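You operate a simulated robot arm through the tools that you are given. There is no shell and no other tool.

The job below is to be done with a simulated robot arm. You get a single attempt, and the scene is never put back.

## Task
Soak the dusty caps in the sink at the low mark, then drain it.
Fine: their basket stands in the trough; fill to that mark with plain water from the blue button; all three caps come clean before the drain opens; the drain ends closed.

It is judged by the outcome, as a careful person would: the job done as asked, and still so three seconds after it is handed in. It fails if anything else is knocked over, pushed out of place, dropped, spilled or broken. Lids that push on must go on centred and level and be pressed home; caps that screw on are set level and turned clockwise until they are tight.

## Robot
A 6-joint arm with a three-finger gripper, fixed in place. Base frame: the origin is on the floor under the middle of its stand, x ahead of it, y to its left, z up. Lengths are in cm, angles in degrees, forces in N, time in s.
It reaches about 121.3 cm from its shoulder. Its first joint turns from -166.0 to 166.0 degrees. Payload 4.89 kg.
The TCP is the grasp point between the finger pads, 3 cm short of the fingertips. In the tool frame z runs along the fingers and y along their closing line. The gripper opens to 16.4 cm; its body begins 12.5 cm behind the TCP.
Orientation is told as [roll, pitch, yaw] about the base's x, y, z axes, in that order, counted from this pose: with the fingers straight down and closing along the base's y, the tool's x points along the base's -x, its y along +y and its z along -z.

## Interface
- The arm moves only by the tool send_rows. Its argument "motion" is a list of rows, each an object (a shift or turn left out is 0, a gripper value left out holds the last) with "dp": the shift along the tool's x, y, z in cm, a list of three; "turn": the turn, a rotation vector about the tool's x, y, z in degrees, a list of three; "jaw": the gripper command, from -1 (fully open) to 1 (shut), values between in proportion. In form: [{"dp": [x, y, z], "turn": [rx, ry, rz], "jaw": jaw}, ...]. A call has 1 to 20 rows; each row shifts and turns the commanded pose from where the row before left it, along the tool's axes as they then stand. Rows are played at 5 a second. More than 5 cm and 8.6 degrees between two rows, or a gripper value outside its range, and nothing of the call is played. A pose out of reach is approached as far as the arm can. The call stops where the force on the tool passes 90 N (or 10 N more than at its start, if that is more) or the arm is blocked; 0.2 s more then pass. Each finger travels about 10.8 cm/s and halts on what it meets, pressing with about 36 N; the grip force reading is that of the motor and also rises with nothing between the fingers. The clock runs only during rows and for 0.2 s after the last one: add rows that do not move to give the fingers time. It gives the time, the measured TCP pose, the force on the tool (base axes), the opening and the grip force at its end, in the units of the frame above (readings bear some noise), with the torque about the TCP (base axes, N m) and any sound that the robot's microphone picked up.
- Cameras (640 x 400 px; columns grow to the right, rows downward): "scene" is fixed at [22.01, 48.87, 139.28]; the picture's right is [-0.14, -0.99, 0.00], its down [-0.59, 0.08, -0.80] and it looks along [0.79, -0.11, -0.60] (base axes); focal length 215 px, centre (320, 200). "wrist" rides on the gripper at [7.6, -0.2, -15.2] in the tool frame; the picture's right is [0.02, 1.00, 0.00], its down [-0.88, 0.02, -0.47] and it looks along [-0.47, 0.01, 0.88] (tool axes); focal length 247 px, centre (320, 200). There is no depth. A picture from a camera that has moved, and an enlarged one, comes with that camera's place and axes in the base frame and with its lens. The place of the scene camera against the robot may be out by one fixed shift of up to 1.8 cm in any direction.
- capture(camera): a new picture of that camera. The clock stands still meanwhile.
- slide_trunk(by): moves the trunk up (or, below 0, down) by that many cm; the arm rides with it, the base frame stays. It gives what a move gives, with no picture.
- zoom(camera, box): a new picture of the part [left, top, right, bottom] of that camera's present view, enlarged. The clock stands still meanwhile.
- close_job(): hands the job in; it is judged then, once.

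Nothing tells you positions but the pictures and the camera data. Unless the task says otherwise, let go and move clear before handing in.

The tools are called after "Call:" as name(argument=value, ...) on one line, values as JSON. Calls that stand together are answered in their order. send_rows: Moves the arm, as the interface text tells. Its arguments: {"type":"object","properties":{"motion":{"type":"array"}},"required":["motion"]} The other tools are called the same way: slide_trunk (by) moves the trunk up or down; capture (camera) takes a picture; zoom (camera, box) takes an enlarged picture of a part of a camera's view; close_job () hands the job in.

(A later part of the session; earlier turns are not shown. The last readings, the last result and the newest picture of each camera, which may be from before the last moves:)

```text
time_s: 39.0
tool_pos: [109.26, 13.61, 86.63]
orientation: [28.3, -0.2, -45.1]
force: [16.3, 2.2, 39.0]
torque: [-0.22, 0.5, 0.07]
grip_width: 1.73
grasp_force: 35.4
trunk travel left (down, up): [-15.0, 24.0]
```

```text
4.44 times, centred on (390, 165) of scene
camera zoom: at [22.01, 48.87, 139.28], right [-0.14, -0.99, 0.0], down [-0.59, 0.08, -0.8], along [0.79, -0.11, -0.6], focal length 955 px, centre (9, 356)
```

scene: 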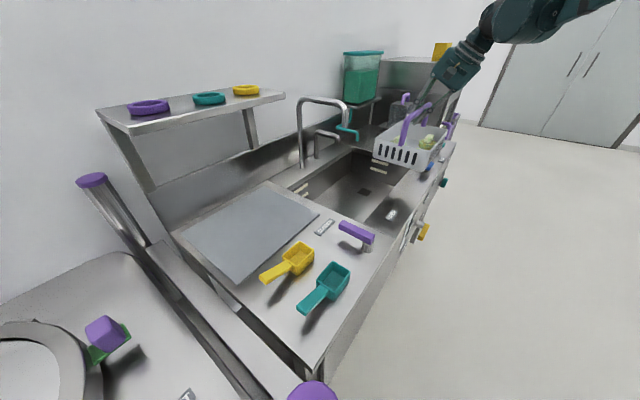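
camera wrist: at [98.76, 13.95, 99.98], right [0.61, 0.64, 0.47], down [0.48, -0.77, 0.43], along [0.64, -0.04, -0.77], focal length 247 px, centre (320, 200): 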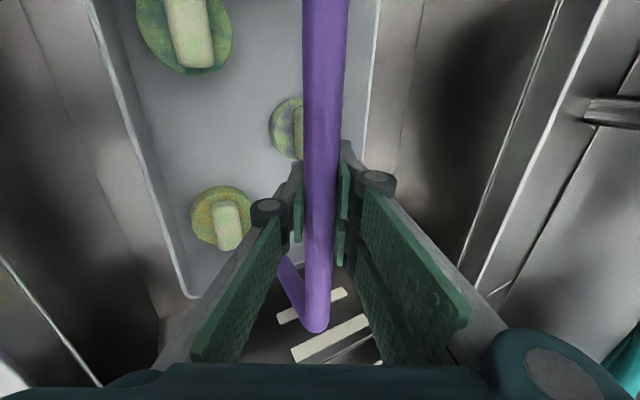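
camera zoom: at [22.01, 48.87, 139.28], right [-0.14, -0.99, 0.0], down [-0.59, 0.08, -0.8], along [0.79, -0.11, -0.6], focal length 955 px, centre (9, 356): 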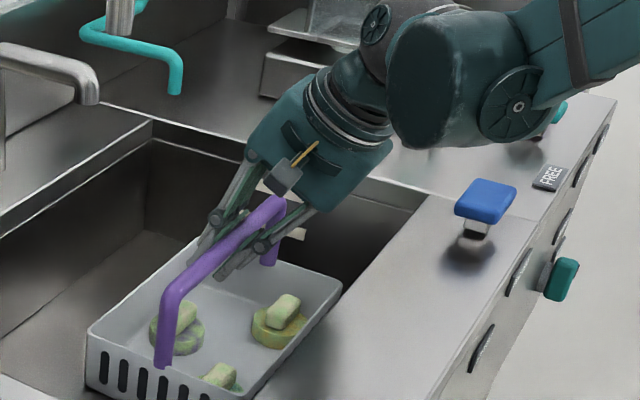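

Contact with the sink floor at z≈86.6. I'll ease the pressure slightly, open the fingers a little, and back out.

Call:
send_rows(motion=[{"dp": [0, 0.12, -0.22]}, {}])

Call:
send_rows(motion=[{"jaw": 0.7}, {"jaw": 0.45}, {}, {}])

Call:
capture(camera="wrist")

```text
time_s: 39.6
tool_pos: [109.14, 13.74, 86.62]
orientation: [28.0, 0.0, -45.0]
force: [6.7, 0.2, 16.3]
torque: [-0.49, -0.15, -0.09]
grip_width: 1.7
grasp_force: 35.7
trunk travel left (down, up): [-15.0, 24.0]
```

```text
time_s: 40.6
tool_pos: [109.36, 13.6, 86.58]
orientation: [28.1, 0.0, -44.9]
force: [-0.5, -0.3, 0.7]
torque: [0.01, -0.02, 0.01]
grip_width: 4.52
grasp_force: 0.1
trunk travel left (down, up): [-15.0, 24.0]
```

```text
taken
camera wrist: at [98.79, 13.97, 99.97], right [0.61, 0.64, 0.47], down [0.48, -0.77, 0.43], along [0.63, -0.04, -0.77], focal length 247 px, centre (320, 200)
```

wrist: 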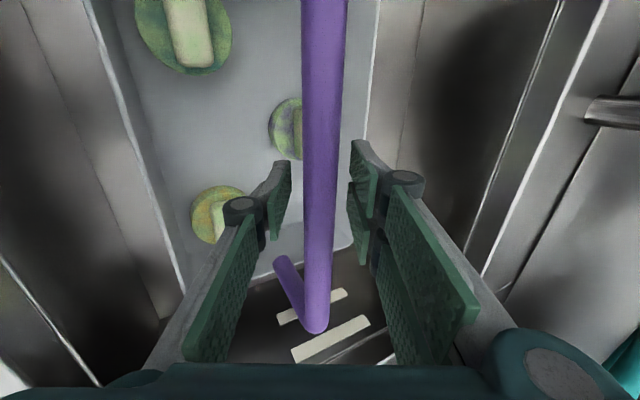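

Released. Backing out along the finger axis, away from the handle.

Call:
send_rows(motion=[{"dp": [0, 0, -1.5]}, {"dp": [0, 0, -3]}, {"dp": [0, 0, -3]}, {"dp": [0, 0, -3]}, {"dp": [0, 0, -3]}, {"dp": [0, 0, -3]}, {"dp": [0, 0, -3]}, {"dp": [0, 0, -3]}, {"dp": [0, -2, -3]}, {"dp": [0, -2, -3]}, {}])

Call:
capture(camera="wrist")

Call:
capture(camera="scene")

Call:
zoom(camera="scene", box=[290, 120, 450, 240])

```text
time_s: 43.0
tool_pos: [97.2, 1.65, 109.92]
orientation: [28.0, -0.1, -45.1]
force: [-0.8, -0.1, 0.0]
torque: [0.0, -0.07, 0.01]
grip_width: 4.51
grasp_force: 0.1
trunk travel left (down, up): [-15.0, 24.0]
```

```text
taken
camera wrist: at [86.67, 1.95, 123.27], right [0.61, 0.64, 0.47], down [0.48, -0.77, 0.43], along [0.63, -0.04, -0.77], focal length 247 px, centre (320, 200)
```

wrist: 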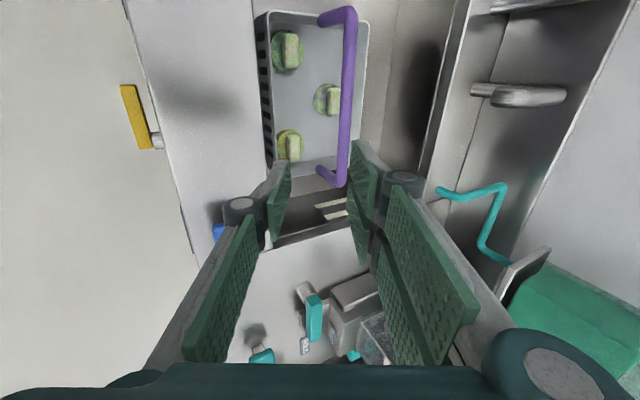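

```text
taken
```

scene: 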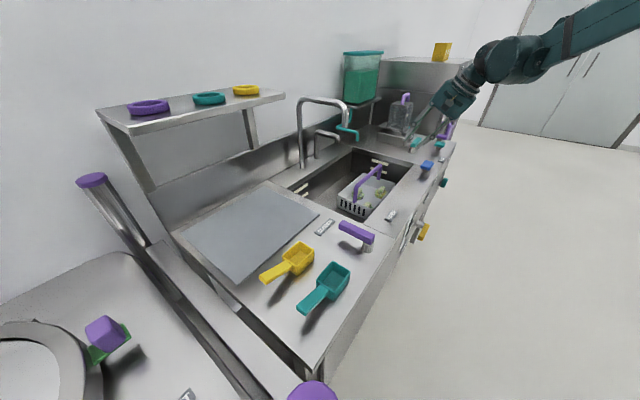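

```text
3.33 times, centred on (370, 180) of scene
camera zoom: at [22.01, 48.87, 139.28], right [-0.14, -0.99, 0.0], down [-0.59, 0.08, -0.8], along [0.79, -0.11, -0.6], focal length 716 px, centre (153, 267)
```

zoom: 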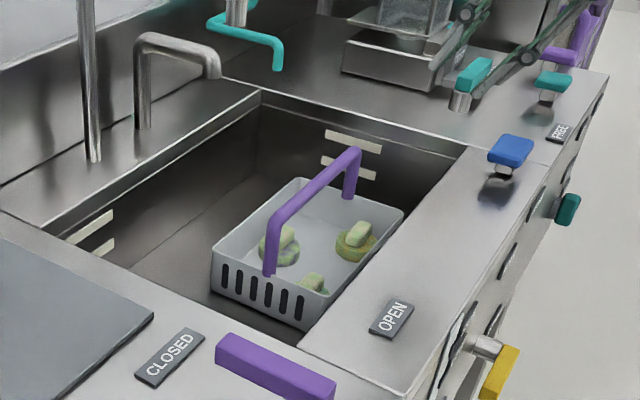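

The basket stands in the sink with all three caps inside. Now I'll straighten the tool, shut the fingers, and hover over the blue WATER button.

Call:
send_rows(motion=[{"turn": [7, 0, 0], "jaw": 1.0}, {"turn": [7, 0, 0]}, {"turn": [7, 0, 0]}, {"turn": [7, 0, 0]}, {"dp": [-3, -1.3, 0]}, {"dp": [-3, -1.3, 0]}, {"dp": [-3, -1.3, 0]}, {"dp": [-3, -1.3, 0]}, {"dp": [-1, -1.3, 0]}, {}])

Call:
capture(camera="wrist")

Call:
zoom(camera="scene", box=[330, 80, 490, 200])

```text
time_s: 45.2
tool_pos: [101.92, -12.11, 109.92]
orientation: [0.1, 0.1, -45.2]
force: [0.4, -1.0, -0.5]
torque: [0.05, 0.02, -0.01]
grip_width: 0.0
grasp_force: 35.9
trunk travel left (down, up): [-15.0, 24.0]
```

```text
taken
camera wrist: at [96.47, -6.83, 125.19], right [0.69, 0.72, 0.0], down [0.64, -0.61, 0.47], along [0.34, -0.33, -0.88], focal length 247 px, centre (320, 200)
```

wrist: 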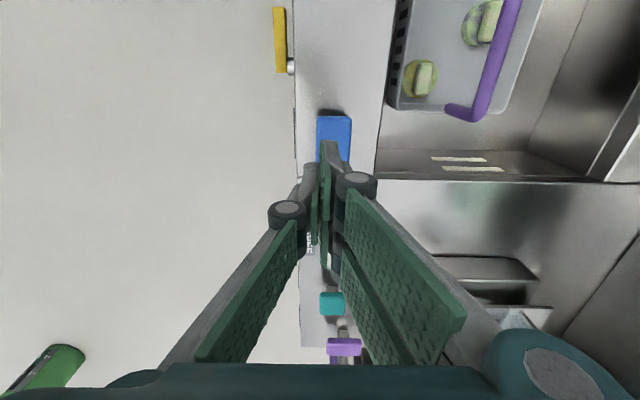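

```text
3.33 times, centred on (410, 140) of scene
camera zoom: at [22.01, 48.87, 139.28], right [-0.14, -0.99, 0.0], down [-0.59, 0.08, -0.8], along [0.79, -0.11, -0.6], focal length 716 px, centre (20, 400)
```

zoom: 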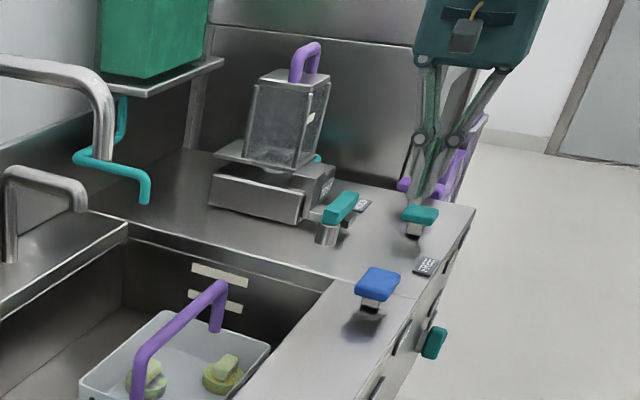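

The button is about 1.7 cm deeper (n) than my fingertips. I'll shift, then descend to just above it.

Call:
send_rows(motion=[{"dp": [0, 1.6, 0]}, {"dp": [0, 0, 3]}, {"dp": [0, 0, 3]}, {"dp": [0, 0, 3]}, {"dp": [0, 0, 1]}, {}])

Call:
capture(camera="wrist")

Call:
zoom(camera="scene", box=[370, 110, 490, 200])

```text
time_s: 46.6
tool_pos: [102.97, -10.93, 99.79]
orientation: [0.0, -0.1, -45.0]
force: [0.8, -0.3, -0.2]
torque: [-0.03, 0.01, -0.03]
grip_width: 0.0
grasp_force: 36.8
trunk travel left (down, up): [-15.0, 24.0]
```

```text
taken
camera wrist: at [97.59, -5.63, 115.1], right [0.69, 0.72, 0.0], down [0.64, -0.61, 0.47], along [0.34, -0.33, -0.88], focal length 247 px, centre (320, 200)
```

wrist: 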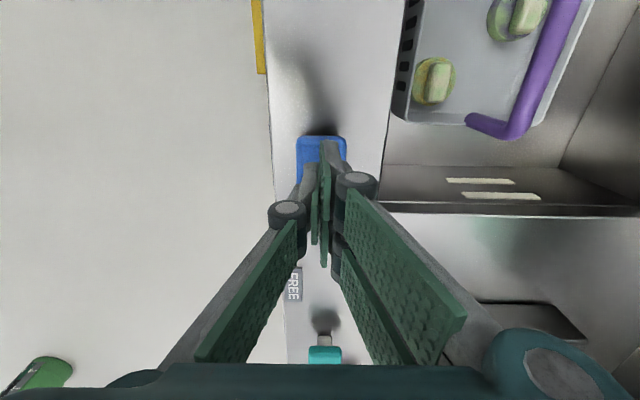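

```text
4.44 times, centred on (430, 155) of scene
camera zoom: at [22.01, 48.87, 139.28], right [-0.14, -0.99, 0.0], down [-0.59, 0.08, -0.8], along [0.79, -0.11, -0.6], focal length 955 px, centre (-169, 400)
```

zoom: 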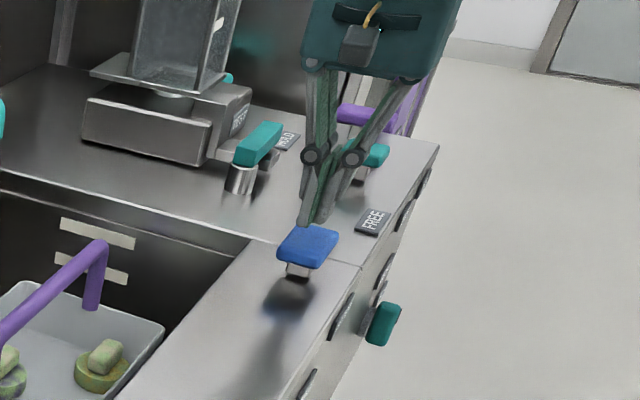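

Fingertips are centred over the blue button. Pressing in small steps while watching force and sound.

Call:
send_rows(motion=[{"dp": [0, 0, 0.6]}, {"dp": [0, 0, 0.6]}, {"dp": [0, 0, 0.4]}, {}])

```text
time_s: 47.6
tool_pos: [103.15, -10.92, 98.1]
orientation: [0.0, 0.1, -45.0]
force: [0.4, 0.0, -0.4]
torque: [-0.01, 0.03, 0.0]
grip_width: 0.02
grasp_force: 36.1
trunk travel left (down, up): [-15.0, 24.0]
```

Call:
send_rows(motion=[{"dp": [0, 0, 0.3]}, {"dp": [0, 0, 0.3]}])

```text
time_s: 48.2
tool_pos: [103.01, -10.94, 97.62]
orientation: [0.0, -0.1, -44.9]
force: [0.0, 0.0, 0.7]
torque: [0.0, 0.0, 0.02]
grip_width: 0.0
grasp_force: 36.1
trunk travel left (down, up): [-15.0, 24.0]
```

Call:
send_rows(motion=[{"dp": [0, 0, 0.3]}, {"dp": [0, 0, 0.3]}])

Call:
zoom(camera="scene", box=[290, 70, 490, 220])

```text
time_s: 48.8
tool_pos: [102.98, -10.93, 96.95]
orientation: [0.0, 0.0, -45.0]
force: [-0.4, -1.2, 1.8]
torque: [-0.01, -0.01, 0.03]
grip_width: 0.6
grasp_force: 44.6
trunk travel left (down, up): [-15.0, 24.0]
```

```text
2.67 times, centred on (390, 145) of scene
camera zoom: at [22.01, 48.87, 139.28], right [-0.14, -0.99, 0.0], down [-0.59, 0.08, -0.8], along [0.79, -0.11, -0.6], focal length 573 px, centre (133, 347)
```

zoom: 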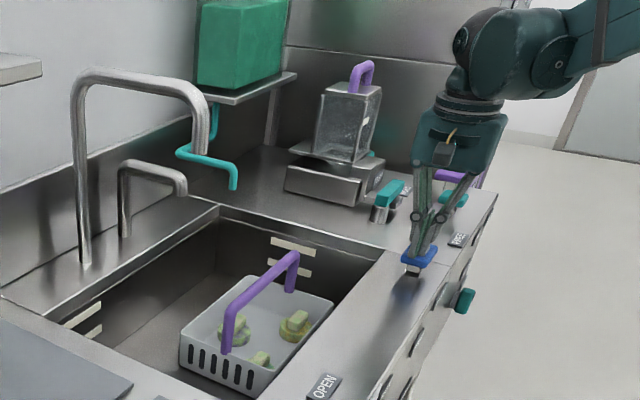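

Call:
send_rows(motion=[{"dp": [0, 0, 0.3]}])

Call:
zoom(camera="scene", box=[370, 110, 490, 200])

```text
time_s: 49.2
tool_pos: [103.07, -11.02, 96.78]
orientation: [0.0, 0.0, -45.0]
force: [-0.4, -1.4, 2.8]
torque: [0.0, 0.07, 0.01]
grip_width: 0.61
grasp_force: 44.6
trunk travel left (down, up): [-15.0, 24.0]
```

```text
4.44 times, centred on (430, 155) of scene
camera zoom: at [22.01, 48.87, 139.28], right [-0.14, -0.99, 0.0], down [-0.59, 0.08, -0.8], along [0.79, -0.11, -0.6], focal length 955 px, centre (-169, 400)
```

zoom: 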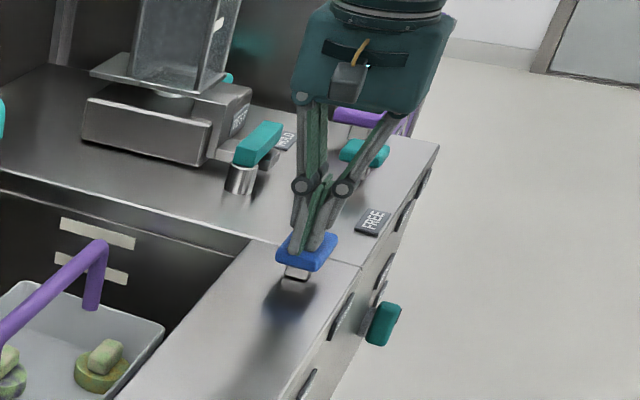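

Call:
send_rows(motion=[{"dp": [0, 0, 0.3]}])

Call:
send_rows(motion=[{"dp": [0, 0, 0.3]}])

Call:
zoom(camera="scene", box=[290, 70, 490, 220])

```text
time_s: 49.6
tool_pos: [103.13, -10.95, 96.45]
orientation: [0.0, -0.1, -45.0]
force: [-0.4, -1.1, 4.2]
torque: [-0.02, 0.0, 0.03]
grip_width: 0.6
grasp_force: 44.6
trunk travel left (down, up): [-15.0, 24.0]
```

```text
time_s: 50.0
tool_pos: [103.0, -10.86, 96.1]
orientation: [0.0, -0.1, -45.1]
force: [-0.3, -1.1, 4.1]
torque: [-0.06, 0.02, 0.02]
grip_width: 0.58
grasp_force: 44.6
trunk travel left (down, up): [-15.0, 24.0]
heard: click
```

```text
2.67 times, centred on (390, 145) of scene
camera zoom: at [22.01, 48.87, 139.28], right [-0.14, -0.99, 0.0], down [-0.59, 0.08, -0.8], along [0.79, -0.11, -0.6], focal length 573 px, centre (133, 347)
```

zoom: 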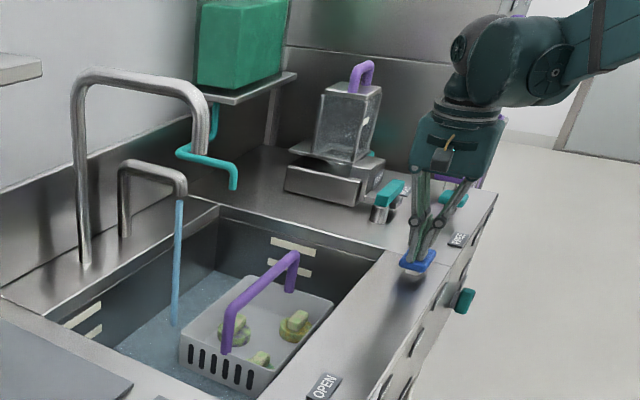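

Click — water runs from the short tap. I'll hold and watch how quickly the level rises.

Call:
send_rows(motion=[{}])

Call:
zoom(camera="scene", box=[290, 120, 430, 220])

```text
time_s: 50.4
tool_pos: [103.04, -11.06, 96.23]
orientation: [-0.1, -0.1, -45.0]
force: [0.3, -0.6, 4.4]
torque: [-0.03, 0.0, 0.01]
grip_width: 0.61
grasp_force: 45.0
trunk travel left (down, up): [-15.0, 24.0]
```

```text
4.00 times, centred on (360, 170) of scene
camera zoom: at [22.01, 48.87, 139.28], right [-0.14, -0.99, 0.0], down [-0.59, 0.08, -0.8], along [0.79, -0.11, -0.6], focal length 860 px, centre (160, 320)
```

zoom: 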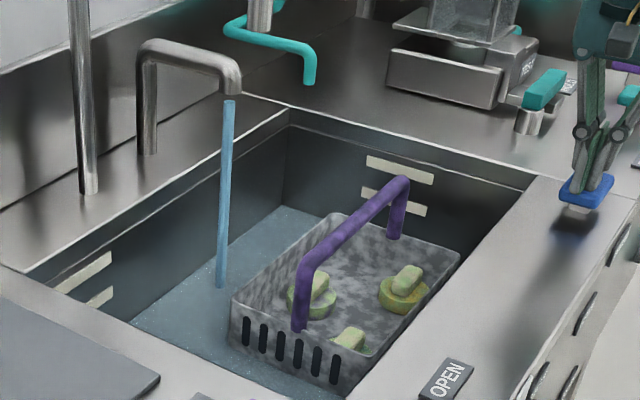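

Call:
send_rows(motion=[{}, {}, {}])

Call:
zoom(camera="scene", box=[290, 120, 430, 220])

```text
time_s: 51.2
tool_pos: [102.91, -11.03, 96.09]
orientation: [0.0, 0.1, -45.0]
force: [-0.8, -2.1, 4.4]
torque: [0.0, 0.0, 0.0]
grip_width: 0.6
grasp_force: 45.6
trunk travel left (down, up): [-15.0, 24.0]
```

```text
4.00 times, centred on (360, 170) of scene
camera zoom: at [22.01, 48.87, 139.28], right [-0.14, -0.99, 0.0], down [-0.59, 0.08, -0.8], along [0.79, -0.11, -0.6], focal length 860 px, centre (160, 320)
```

zoom: 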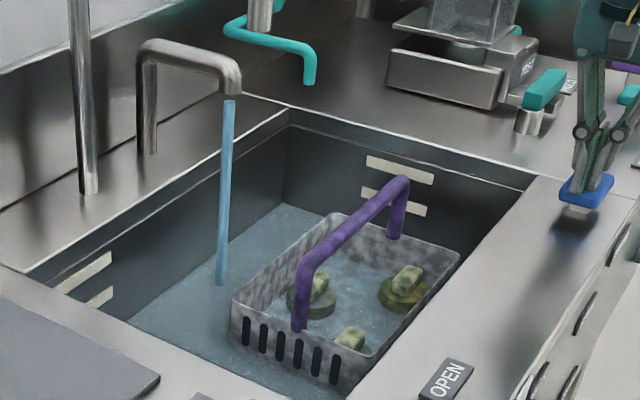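

Call:
send_rows(motion=[{}, {}, {}, {}, {}])

Call:
zoom(camera="scene", box=[290, 120, 430, 220])

```text
time_s: 52.4
tool_pos: [103.08, -10.89, 96.13]
orientation: [-0.1, 0.0, -45.0]
force: [0.9, 0.4, 4.5]
torque: [0.02, 0.01, 0.0]
grip_width: 0.59
grasp_force: 44.8
trunk travel left (down, up): [-15.0, 24.0]
```

```text
4.00 times, centred on (360, 170) of scene
camera zoom: at [22.01, 48.87, 139.28], right [-0.14, -0.99, 0.0], down [-0.59, 0.08, -0.8], along [0.79, -0.11, -0.6], focal length 860 px, centre (160, 320)
```

zoom: 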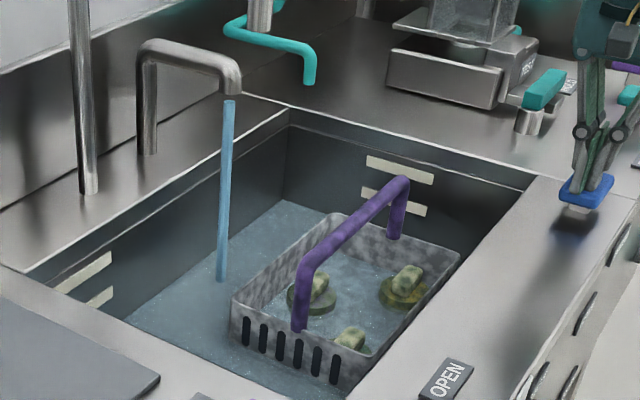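

The rise is slow (~0.5 cm/s). While it's still low, I'll check whether the button latches by lifting off briefly.

Call:
send_rows(motion=[{"dp": [0, 0, -1.0]}, {"dp": [0, 0, -1.0]}, {}])

Call:
zoom(camera="scene", box=[290, 120, 430, 220])

Call:
zoom(camera="scene", box=[370, 110, 490, 200])

```text
time_s: 53.2
tool_pos: [103.03, -10.97, 98.06]
orientation: [0.1, 0.0, -44.9]
force: [0.1, 0.1, -0.3]
torque: [-0.01, -0.02, 0.02]
grip_width: 0.0
grasp_force: 44.5
trunk travel left (down, up): [-15.0, 24.0]
```

```text
4.00 times, centred on (360, 170) of scene
camera zoom: at [22.01, 48.87, 139.28], right [-0.14, -0.99, 0.0], down [-0.59, 0.08, -0.8], along [0.79, -0.11, -0.6], focal length 860 px, centre (160, 320)
```

zoom: 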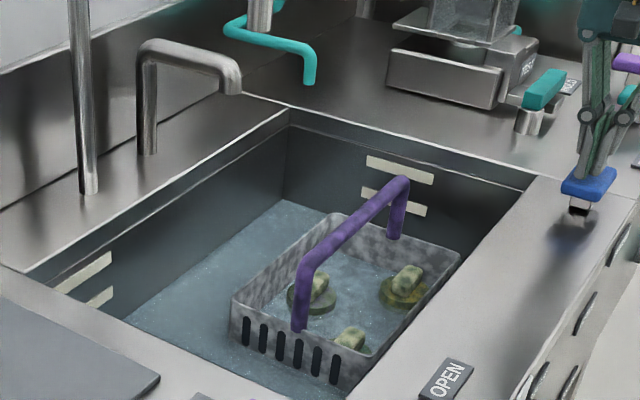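

```text
4.44 times, centred on (430, 155) of scene
camera zoom: at [22.01, 48.87, 139.28], right [-0.14, -0.99, 0.0], down [-0.59, 0.08, -0.8], along [0.79, -0.11, -0.6], focal length 955 px, centre (-169, 400)
```

zoom: 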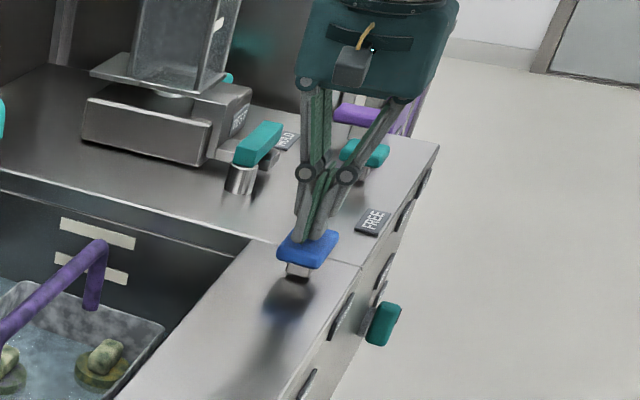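

The button is momentary: flow stops on release, so level control is easy. Pressing again and holding for a few seconds.

Call:
send_rows(motion=[{"dp": [0, 0, 1.0]}, {"dp": [0, 0, 1.0]}, {}, {}, {}, {}, {}, {}, {}, {}, {}, {}])

Call:
zoom(camera="scene", box=[290, 120, 430, 220])

```text
time_s: 55.8
tool_pos: [102.99, -10.83, 96.16]
orientation: [0.0, 0.0, -45.0]
force: [-0.6, 0.5, 4.2]
torque: [0.03, 0.02, 0.01]
grip_width: 0.59
grasp_force: 45.1
trunk travel left (down, up): [-15.0, 24.0]
heard: click
```

```text
4.00 times, centred on (360, 170) of scene
camera zoom: at [22.01, 48.87, 139.28], right [-0.14, -0.99, 0.0], down [-0.59, 0.08, -0.8], along [0.79, -0.11, -0.6], focal length 860 px, centre (160, 320)
```

zoom: 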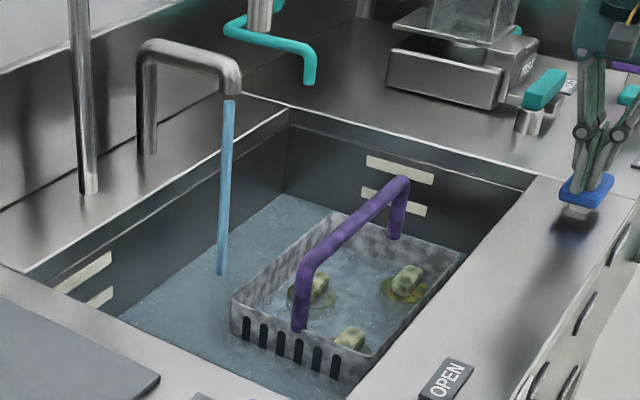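

Call:
send_rows(motion=[{}, {}, {}, {}, {}, {}, {}, {}, {}, {}, {}, {}, {}, {}, {}])

Call:
zoom(camera="scene", box=[290, 120, 430, 220])

```text
time_s: 59.0
tool_pos: [102.81, -11.0, 96.27]
orientation: [0.0, -0.1, -45.0]
force: [0.8, 0.0, 4.2]
torque: [-0.02, -0.05, 0.01]
grip_width: 0.61
grasp_force: 45.1
trunk travel left (down, up): [-15.0, 24.0]
```

```text
4.00 times, centred on (360, 170) of scene
camera zoom: at [22.01, 48.87, 139.28], right [-0.14, -0.99, 0.0], down [-0.59, 0.08, -0.8], along [0.79, -0.11, -0.6], focal length 860 px, centre (160, 320)
```

zoom: 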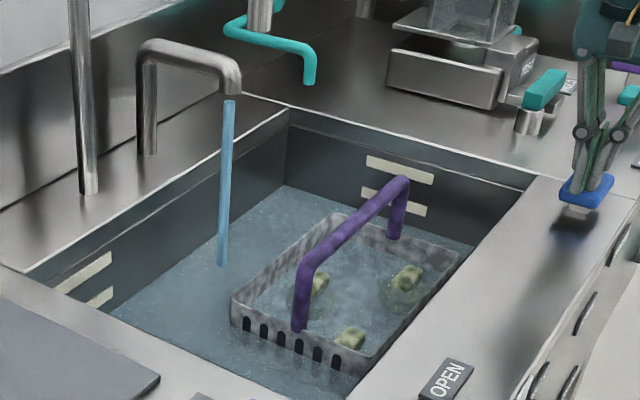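

Call:
send_rows(motion=[{}, {}, {}, {}, {}, {}, {}, {}, {}, {}, {}, {}, {}, {}, {}, {}, {}, {}, {}, {}])

Call:
zoom(camera="scene", box=[340, 130, 430, 190])

Call:
zoom(camera="scene", box=[290, 120, 430, 220])

```text
time_s: 63.2
tool_pos: [102.99, -10.91, 96.1]
orientation: [-0.1, 0.0, -45.1]
force: [0.6, -1.0, 3.9]
torque: [-0.01, 0.01, 0.04]
grip_width: 0.57
grasp_force: 45.2
trunk travel left (down, up): [-15.0, 24.0]
```

```text
6.67 times, centred on (385, 160) of scene
camera zoom: at [22.01, 48.87, 139.28], right [-0.14, -0.99, 0.0], down [-0.59, 0.08, -0.8], along [0.79, -0.11, -0.6], focal length 1433 px, centre (-113, 467)
```

zoom: 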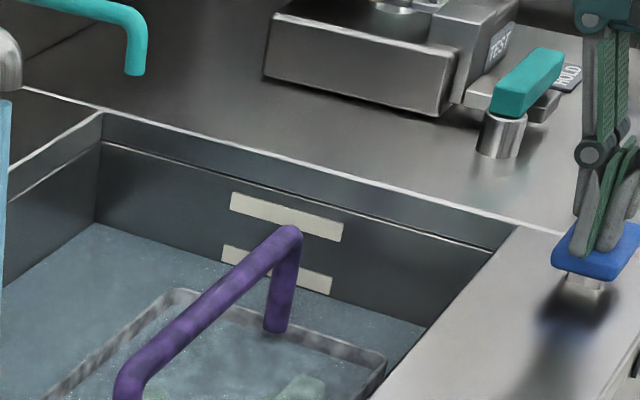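

```text
4.00 times, centred on (360, 170) of scene
camera zoom: at [22.01, 48.87, 139.28], right [-0.14, -0.99, 0.0], down [-0.59, 0.08, -0.8], along [0.79, -0.11, -0.6], focal length 860 px, centre (160, 320)
```

zoom: 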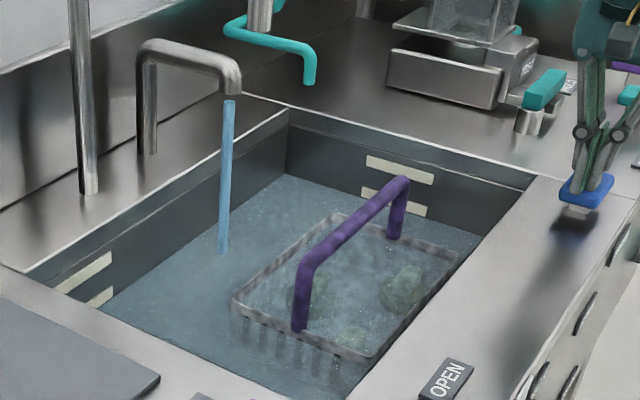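

Water is just reaching the bottom edge of the lower strip. I'll release and go read the LOW/HIGH sight gauge on the front panel before topping up.

Call:
send_rows(motion=[{"dp": [0, 0, -1.5]}, {"dp": [0, 0, -4]}, {"dp": [0, 0, -4]}, {"dp": [0, 0, -4]}, {"dp": [3, -3, 0]}, {"dp": [3, -3, 0]}, {"dp": [3, -3, 0]}, {"dp": [3, -3, 0]}, {"dp": [3, -3, 0]}, {"dp": [3, -3, 0]}, {"dp": [3, -3, 0]}, {"dp": [3, -3, 0]}, {"dp": [3, -3, 0]}, {"dp": [3, -3, 0]}, {}])

Call:
send_rows(motion=[{"turn": [0, 0, -8]}, {"turn": [0, 0, -8]}, {"turn": [0, 0, -8]}, {"turn": [0, 0, -8]}, {"turn": [0, 0, -8]}, {"turn": [0, 0, -8]}, {"turn": [0, 0, -8]}, {"turn": [0, 0, -8]}, {"turn": [0, 0, -8]}, {"turn": [0, 0, -8]}, {"turn": [0, 0, -8]}, {"turn": [0, 0, -2]}, {"turn": [0, -8, 0]}, {"turn": [0, -8, 0]}, {"turn": [0, -8, 0]}, {"turn": [0, -8, 0]}, {"turn": [0, -8, 0]}, {}])

Call:
capture(camera="wrist")

Call:
zoom(camera="scene", box=[290, 120, 430, 220])

```text
time_s: 66.4
tool_pos: [60.51, -10.87, 109.45]
orientation: [0.0, 0.0, -45.0]
force: [-1.2, 0.1, 0.3]
torque: [0.02, -0.08, -0.01]
grip_width: 0.0
grasp_force: 45.2
trunk travel left (down, up): [-15.0, 24.0]
```

```text
time_s: 70.2
tool_pos: [60.63, -10.93, 109.66]
orientation: [0.0, -40.1, 45.0]
force: [-0.3, 0.0, 0.5]
torque: [-0.02, -0.01, -0.03]
grip_width: 0.0
grasp_force: 44.6
trunk travel left (down, up): [-15.0, 24.0]
```

```text
taken
camera wrist: at [49.73, -22.1, 116.37], right [-0.72, 0.7, -0.01], down [0.25, 0.27, 0.93], along [0.65, 0.66, -0.37], focal length 247 px, centre (320, 200)
```

wrist: 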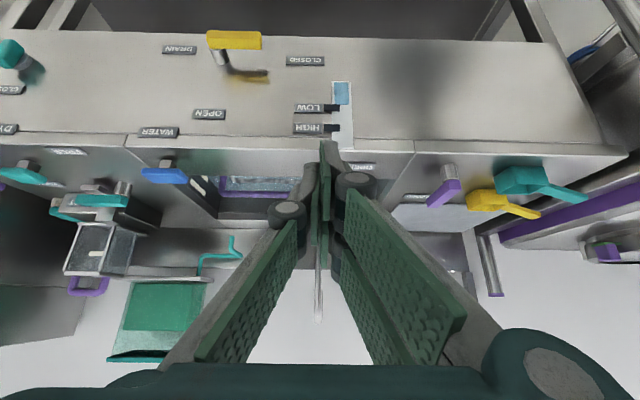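

```text
4.00 times, centred on (360, 170) of scene
camera zoom: at [22.01, 48.87, 139.28], right [-0.14, -0.99, 0.0], down [-0.59, 0.08, -0.8], along [0.79, -0.11, -0.6], focal length 860 px, centre (160, 320)
```

zoom: 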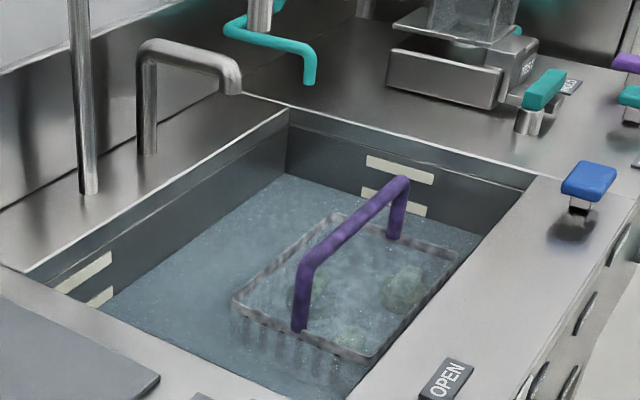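

Call:
zoom(camera="wrist", box=[280, 70, 380, 150])

```text
5.00 times, centred on (330, 110) of wrist
camera zoom: at [49.73, -22.1, 116.37], right [-0.72, 0.7, -0.01], down [0.25, 0.27, 0.93], along [0.65, 0.66, -0.37], focal length 1235 px, centre (270, 650)
```

zoom: 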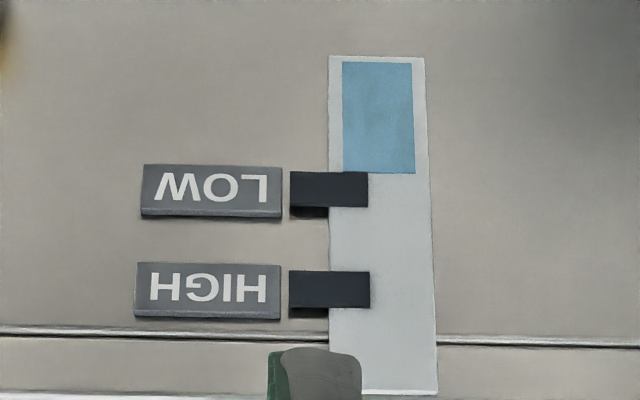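

The gauge shows the level at the bottom edge of the LOW tick; about 1.8 s more flow should centre it. Returning to the button with the same column pose.

Call:
send_rows(motion=[{"turn": [0, 8, 0]}, {"turn": [0, 8, 0]}, {"turn": [0, 8, 0]}, {"turn": [0, 8, 0]}, {"turn": [0, 8, 0]}, {"dp": [-3, -3, 0]}, {"dp": [-3, -3, 0]}, {"dp": [-3, -3, 0]}, {"dp": [-3, -3, 0]}, {"dp": [-3, -3, 0]}, {"dp": [-3, -3, 0]}, {"dp": [-3, -3, 0]}, {"dp": [-3, -3, 0]}, {"dp": [-3, -3, 0]}, {"dp": [-3, -3, 0]}, {"dp": [0, 0, 3]}, {"dp": [0, 0, 3]}, {"dp": [0, 0, 2]}, {}])

Call:
capture(camera="wrist")

Call:
zoom(camera="scene", box=[370, 110, 490, 200])

```text
time_s: 74.2
tool_pos: [103.06, -10.9, 101.7]
orientation: [-0.1, 0.0, 45.0]
force: [0.2, -0.2, 0.3]
torque: [0.01, 0.02, 0.01]
grip_width: 0.0
grasp_force: 44.7
trunk travel left (down, up): [-15.0, 24.0]
```

```text
taken
camera wrist: at [97.85, -16.43, 116.88], right [-0.72, 0.69, 0.0], down [0.61, 0.64, 0.47], along [0.33, 0.34, -0.88], focal length 247 px, centre (320, 200)
```

wrist: 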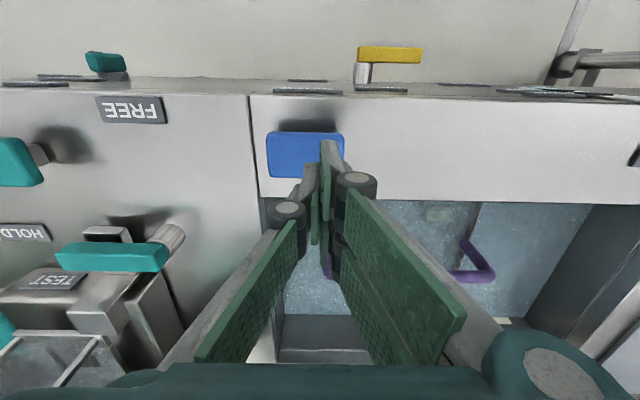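

```text
4.44 times, centred on (430, 155) of scene
camera zoom: at [22.01, 48.87, 139.28], right [-0.14, -0.99, 0.0], down [-0.59, 0.08, -0.8], along [0.79, -0.11, -0.6], focal length 955 px, centre (-169, 400)
```

zoom: 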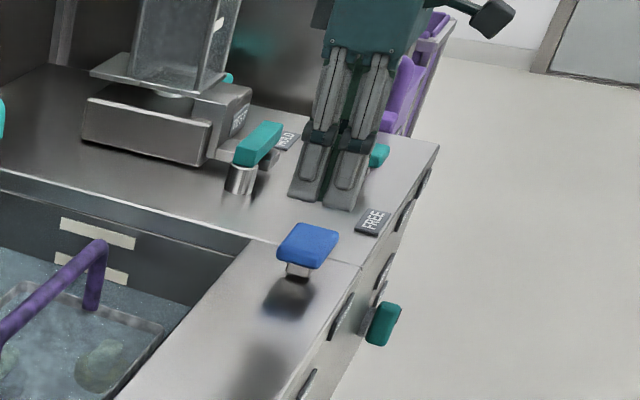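

Call:
send_rows(motion=[{"dp": [0.6, -1.2, 0]}, {"dp": [0, 0, 2]}, {"dp": [0, 0, 1.6]}, {}])

Call:
send_rows(motion=[{"dp": [0, 0, 1.0]}, {"dp": [0, 0, 1.1]}, {}, {}, {}, {}])

Call:
zoom(camera="scene", box=[340, 130, 430, 190])

```text
time_s: 75.2
tool_pos: [103.59, -12.14, 97.98]
orientation: [0.0, 0.0, 45.0]
force: [-0.4, -0.6, -0.8]
torque: [-0.01, -0.01, 0.01]
grip_width: 0.0
grasp_force: 45.0
trunk travel left (down, up): [-15.0, 24.0]
```

```text
time_s: 76.6
tool_pos: [103.49, -12.26, 96.05]
orientation: [-0.1, 0.0, 45.0]
force: [1.2, 1.1, 4.5]
torque: [0.05, -0.06, -0.03]
grip_width: 0.63
grasp_force: 45.2
trunk travel left (down, up): [-15.0, 24.0]
heard: click
```

```text
6.67 times, centred on (385, 160) of scene
camera zoom: at [22.01, 48.87, 139.28], right [-0.14, -0.99, 0.0], down [-0.59, 0.08, -0.8], along [0.79, -0.11, -0.6], focal length 1433 px, centre (-113, 467)
```

zoom: 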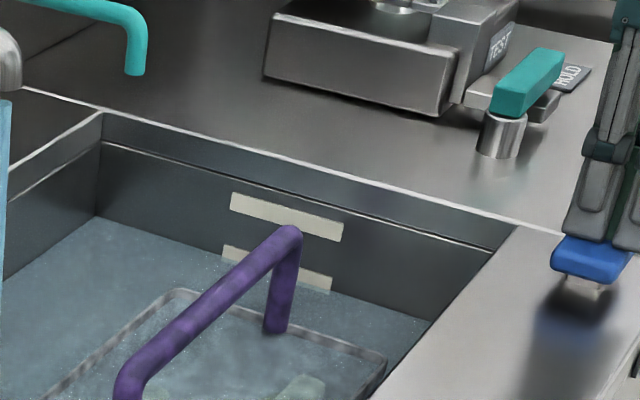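

Call:
send_rows(motion=[{}, {}, {}, {}, {"dp": [0, 0, -2]}, {"dp": [0, 0, -4]}, {"dp": [0, 0, -4]}, {"dp": [0, 0, -3.5]}, {}])

Call:
zoom(camera="scene", box=[340, 130, 430, 190])

Call:
send_rows(motion=[{"dp": [3, 3, 0]}, {"dp": [3, 3, 0]}, {"dp": [3, 3, 0]}, {"dp": [3, 3, 0]}, {"dp": [3, 3, 0]}, {"dp": [3, 3, 0]}, {"dp": [3, 3, 0]}, {"dp": [3, 3, 0]}, {"dp": [3, 3, 0]}, {"dp": [3, 3, 0]}, {"turn": [0, -8, 0]}, {"turn": [0, -8, 0]}, {"turn": [0, -8, 0]}, {"turn": [0, -8, 0]}, {"turn": [0, -8, 0]}, {}])

Call:
capture(camera="wrist")

Call:
zoom(camera="wrist", box=[280, 70, 380, 150])

```text
time_s: 78.6
tool_pos: [103.32, -12.24, 109.5]
orientation: [0.0, 0.0, 45.0]
force: [-1.2, 0.5, 0.0]
torque: [0.01, -0.08, -0.02]
grip_width: 0.0
grasp_force: 45.2
trunk travel left (down, up): [-15.0, 24.0]
```

```text
6.67 times, centred on (385, 160) of scene
camera zoom: at [22.01, 48.87, 139.28], right [-0.14, -0.99, 0.0], down [-0.59, 0.08, -0.8], along [0.79, -0.11, -0.6], focal length 1433 px, centre (-113, 467)
```

zoom: 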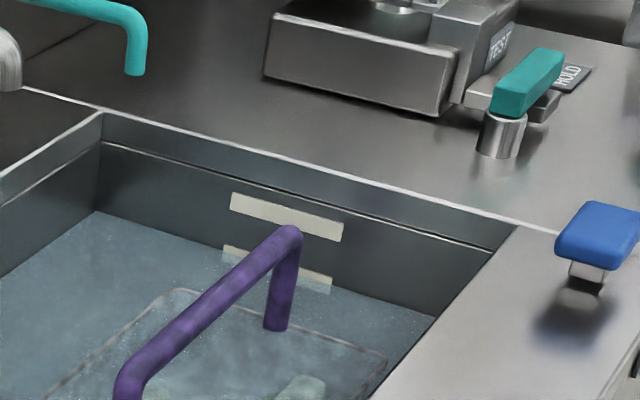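

```text
time_s: 82.0
tool_pos: [61.02, -12.1, 109.4]
orientation: [0.0, -40.1, 45.0]
force: [-0.4, -0.1, -0.2]
torque: [-0.01, 0.02, 0.01]
grip_width: 0.0
grasp_force: 45.0
trunk travel left (down, up): [-15.0, 24.0]
```

```text
taken
camera wrist: at [50.2, -23.35, 116.17], right [-0.72, 0.7, -0.01], down [0.25, 0.27, 0.93], along [0.65, 0.66, -0.37], focal length 247 px, centre (320, 200)
```

wrist: 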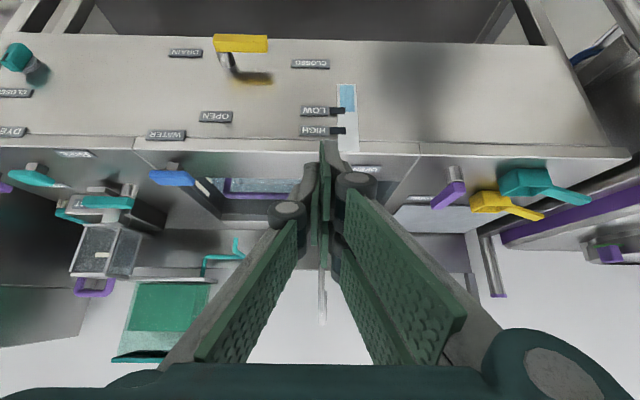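

```text
5.00 times, centred on (330, 110) of wrist
camera zoom: at [50.2, -23.35, 116.17], right [-0.72, 0.7, -0.01], down [0.25, 0.27, 0.93], along [0.65, 0.66, -0.37], focal length 1235 px, centre (270, 650)
```

zoom: 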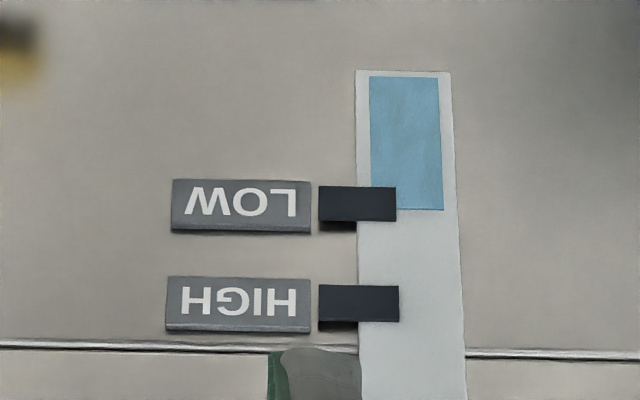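

Level now sits in the middle of the LOW tick. Now I'll move the camera over the sink to watch the caps soak.

Call:
send_rows(motion=[{"turn": [0, 8, 0]}, {"turn": [0, 8, 0]}, {"turn": [0, 8, 0]}, {"turn": [0, 8, 0]}, {"turn": [0, 8, 0]}, {"dp": [-2, -1.5, -2]}, {"dp": [-2.5, -2, -2]}, {"dp": [-2.5, -2, -2]}, {"dp": [-2.5, -2, -2]}, {"dp": [-2.5, -2, -2]}, {"dp": [-2.5, -2, -2]}, {"dp": [-2.5, -2, -2]}, {"dp": [-2.5, -2, 0]}, {"dp": [-2.5, 0, 0]}, {}])

Call:
capture(camera="wrist")

Call:
zoom(camera="scene", box=[330, 130, 430, 220])

```text
time_s: 85.2
tool_pos: [87.67, -7.65, 123.33]
orientation: [-0.1, 0.0, 45.0]
force: [0.0, -0.4, -0.5]
torque: [-0.03, 0.11, 0.0]
grip_width: 0.02
grasp_force: 45.1
trunk travel left (down, up): [-15.0, 24.0]
```

```text
taken
camera wrist: at [82.47, -13.12, 138.7], right [-0.72, 0.69, 0.0], down [0.61, 0.64, 0.47], along [0.33, 0.34, -0.88], focal length 247 px, centre (320, 200)
```

wrist: 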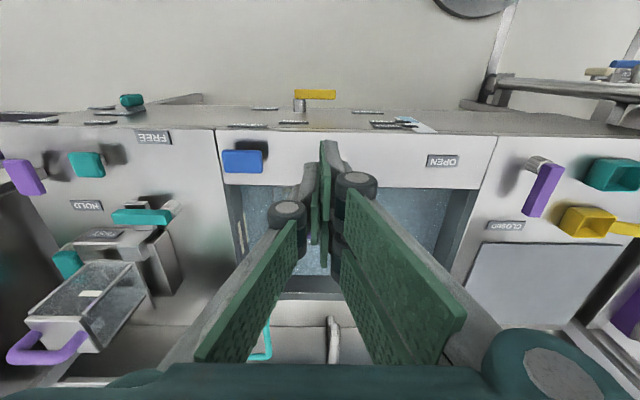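

```text
4.44 times, centred on (380, 175) of scene
camera zoom: at [22.01, 48.87, 139.28], right [-0.14, -0.99, 0.0], down [-0.59, 0.08, -0.8], along [0.79, -0.11, -0.6], focal length 955 px, centre (53, 311)
```

zoom: 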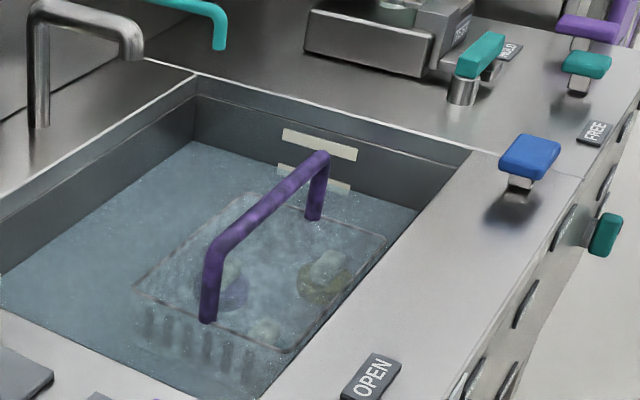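

Call:
zoom(camera="scene", box=[355, 170, 420, 215])

Call:
send_rows(motion=[{"dp": [0, 4, 0], "jaw": -1}, {"dp": [0, 4, 0]}, {"dp": [0, 2, 0]}, {}, {}, {}, {}, {}])

Call:
capture(camera="wrist")

```text
8.89 times, centred on (388, 192) of scene
camera zoom: at [22.01, 48.87, 139.28], right [-0.14, -0.99, 0.0], down [-0.59, 0.08, -0.8], along [0.79, -0.11, -0.6], focal length 1911 px, centre (-280, 267)
```

zoom: 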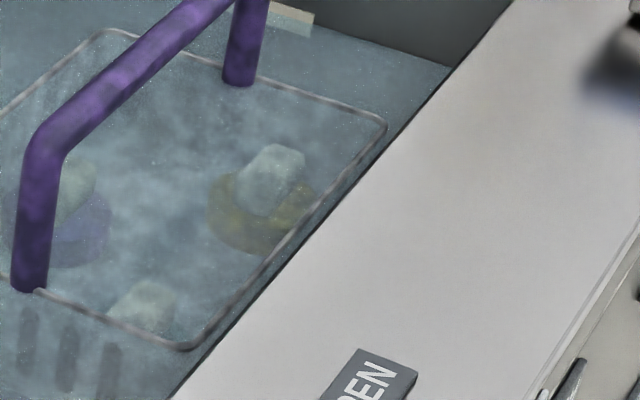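

```text
time_s: 87.0
tool_pos: [80.56, -0.58, 123.43]
orientation: [0.0, 0.1, 45.0]
force: [-0.4, 0.3, 0.1]
torque: [0.01, -0.03, 0.02]
grip_width: 16.41
grasp_force: 0.0
trunk travel left (down, up): [-15.0, 24.0]
```

```text
taken
camera wrist: at [75.36, -6.01, 138.74], right [-0.72, 0.69, 0.0], down [0.61, 0.64, 0.47], along [0.33, 0.34, -0.88], focal length 247 px, centre (320, 200)
```

wrist: 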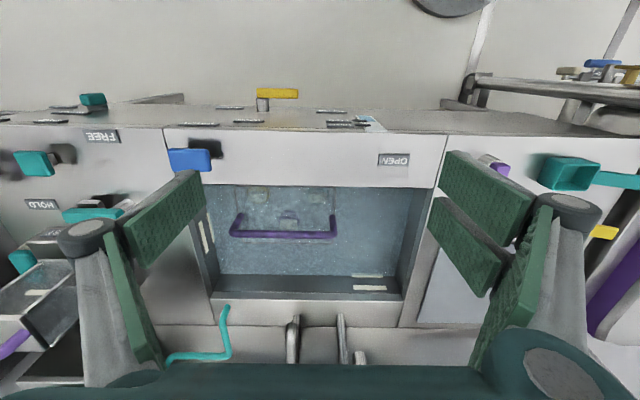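

Call:
zoom(camera="wrist", box=[205, 175, 365, 275])

Call:
send_rows(motion=[{}, {}, {}, {}, {}, {}, {}, {}, {}, {}, {}, {}, {}, {}, {}, {}, {}, {}, {}, {}])

Call:
zoom(camera="wrist", box=[205, 175, 365, 275])

Call:
zoom(camera="scene", box=[345, 165, 420, 217])

```text
4.00 times, centred on (285, 225) of wrist
camera zoom: at [75.36, -6.01, 138.74], right [-0.72, 0.69, 0.0], down [0.61, 0.64, 0.47], along [0.33, 0.34, -0.88], focal length 988 px, centre (460, 100)
```

zoom: 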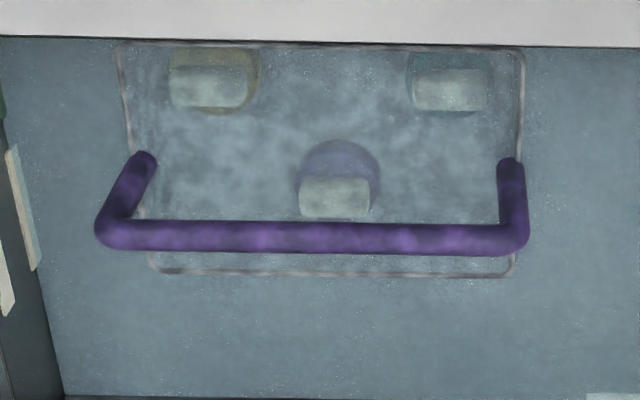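

```text
time_s: 91.2
tool_pos: [80.51, -0.58, 123.44]
orientation: [0.1, 0.0, 45.0]
force: [0.3, 0.3, 0.5]
torque: [0.0, 0.02, -0.01]
grip_width: 16.44
grasp_force: 0.0
trunk travel left (down, up): [-15.0, 24.0]
```

```text
4.00 times, centred on (285, 225) of wrist
camera zoom: at [75.36, -6.01, 138.74], right [-0.72, 0.69, 0.0], down [0.61, 0.64, 0.47], along [0.33, 0.34, -0.88], focal length 988 px, centre (460, 100)
```

zoom: 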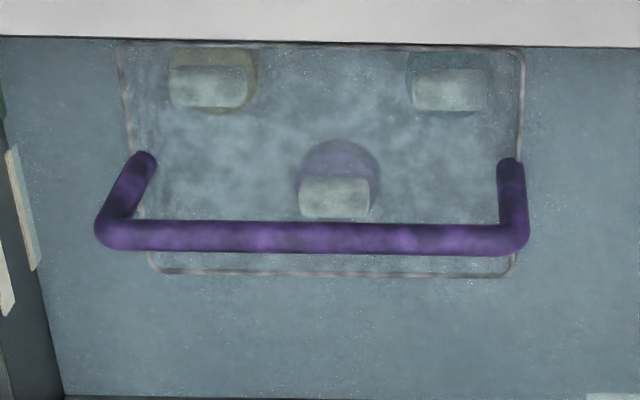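

```text
7.69 times, centred on (382, 191) of scene
camera zoom: at [22.01, 48.87, 139.28], right [-0.14, -0.99, 0.0], down [-0.59, 0.08, -0.8], along [0.79, -0.11, -0.6], focal length 1654 px, centre (-161, 269)
```

zoom: 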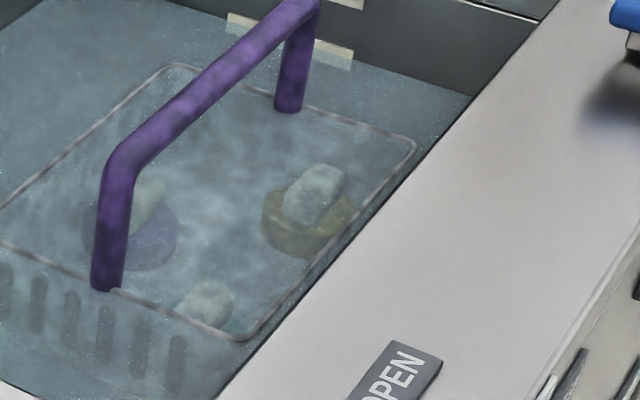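

The caps now show plain yellow, teal and purple through the water. I'll move closer and keep waiting to be sure the dust is fully gone.

Call:
send_rows(motion=[{"dp": [-2, -1.5, 2]}, {"dp": [-2, -1.5, 2]}, {"dp": [-2, -1.5, 2]}, {"dp": [-2, -1.5, 2]}, {"dp": [-2, -1.5, 2]}, {}, {}, {}, {}, {}, {}, {}, {}, {}, {}, {}, {}, {}, {}, {}])

Call:
send_rows(motion=[{}, {}, {}, {}, {}, {}, {}, {}, {}, {}, {}, {}, {}, {}, {}, {}, {}, {}, {}, {}])

Call:
capture(camera="wrist")

Call:
zoom(camera="wrist", box=[220, 180, 420, 305])

```text
time_s: 95.4
tool_pos: [92.78, 1.18, 113.46]
orientation: [0.0, 0.0, 45.0]
force: [-0.1, 0.4, 0.9]
torque: [0.0, -0.01, 0.01]
grip_width: 16.36
grasp_force: 0.0
trunk travel left (down, up): [-15.0, 24.0]
```

```text
time_s: 99.6
tool_pos: [92.87, 1.22, 113.45]
orientation: [-0.1, 0.1, 44.9]
force: [0.1, 0.1, 0.2]
torque: [-0.02, -0.01, 0.0]
grip_width: 16.4
grasp_force: 0.0
trunk travel left (down, up): [-15.0, 24.0]
```

```text
taken
camera wrist: at [87.63, -4.31, 128.77], right [-0.72, 0.69, 0.0], down [0.61, 0.64, 0.47], along [0.33, 0.34, -0.88], focal length 247 px, centre (320, 200)
```

wrist: 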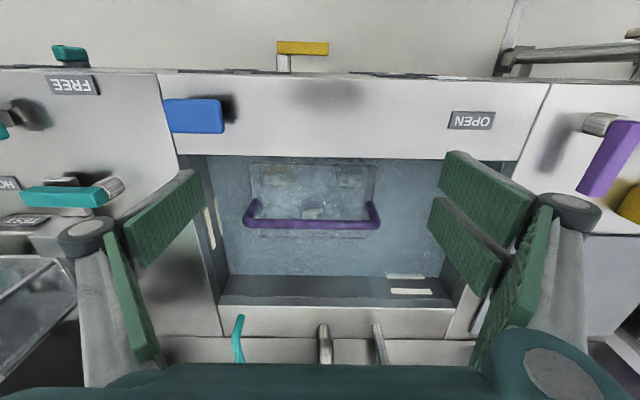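

```text
3.20 times, centred on (320, 242) of wrist
camera zoom: at [87.63, -4.31, 128.77], right [-0.72, 0.69, 0.0], down [0.61, 0.64, 0.47], along [0.33, 0.34, -0.88], focal length 790 px, centre (320, 64)
```

zoom: 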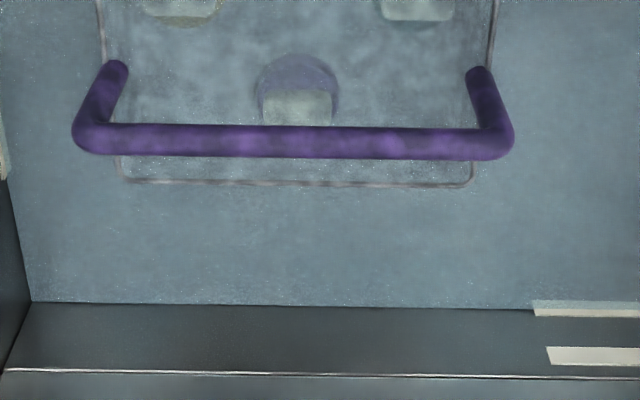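

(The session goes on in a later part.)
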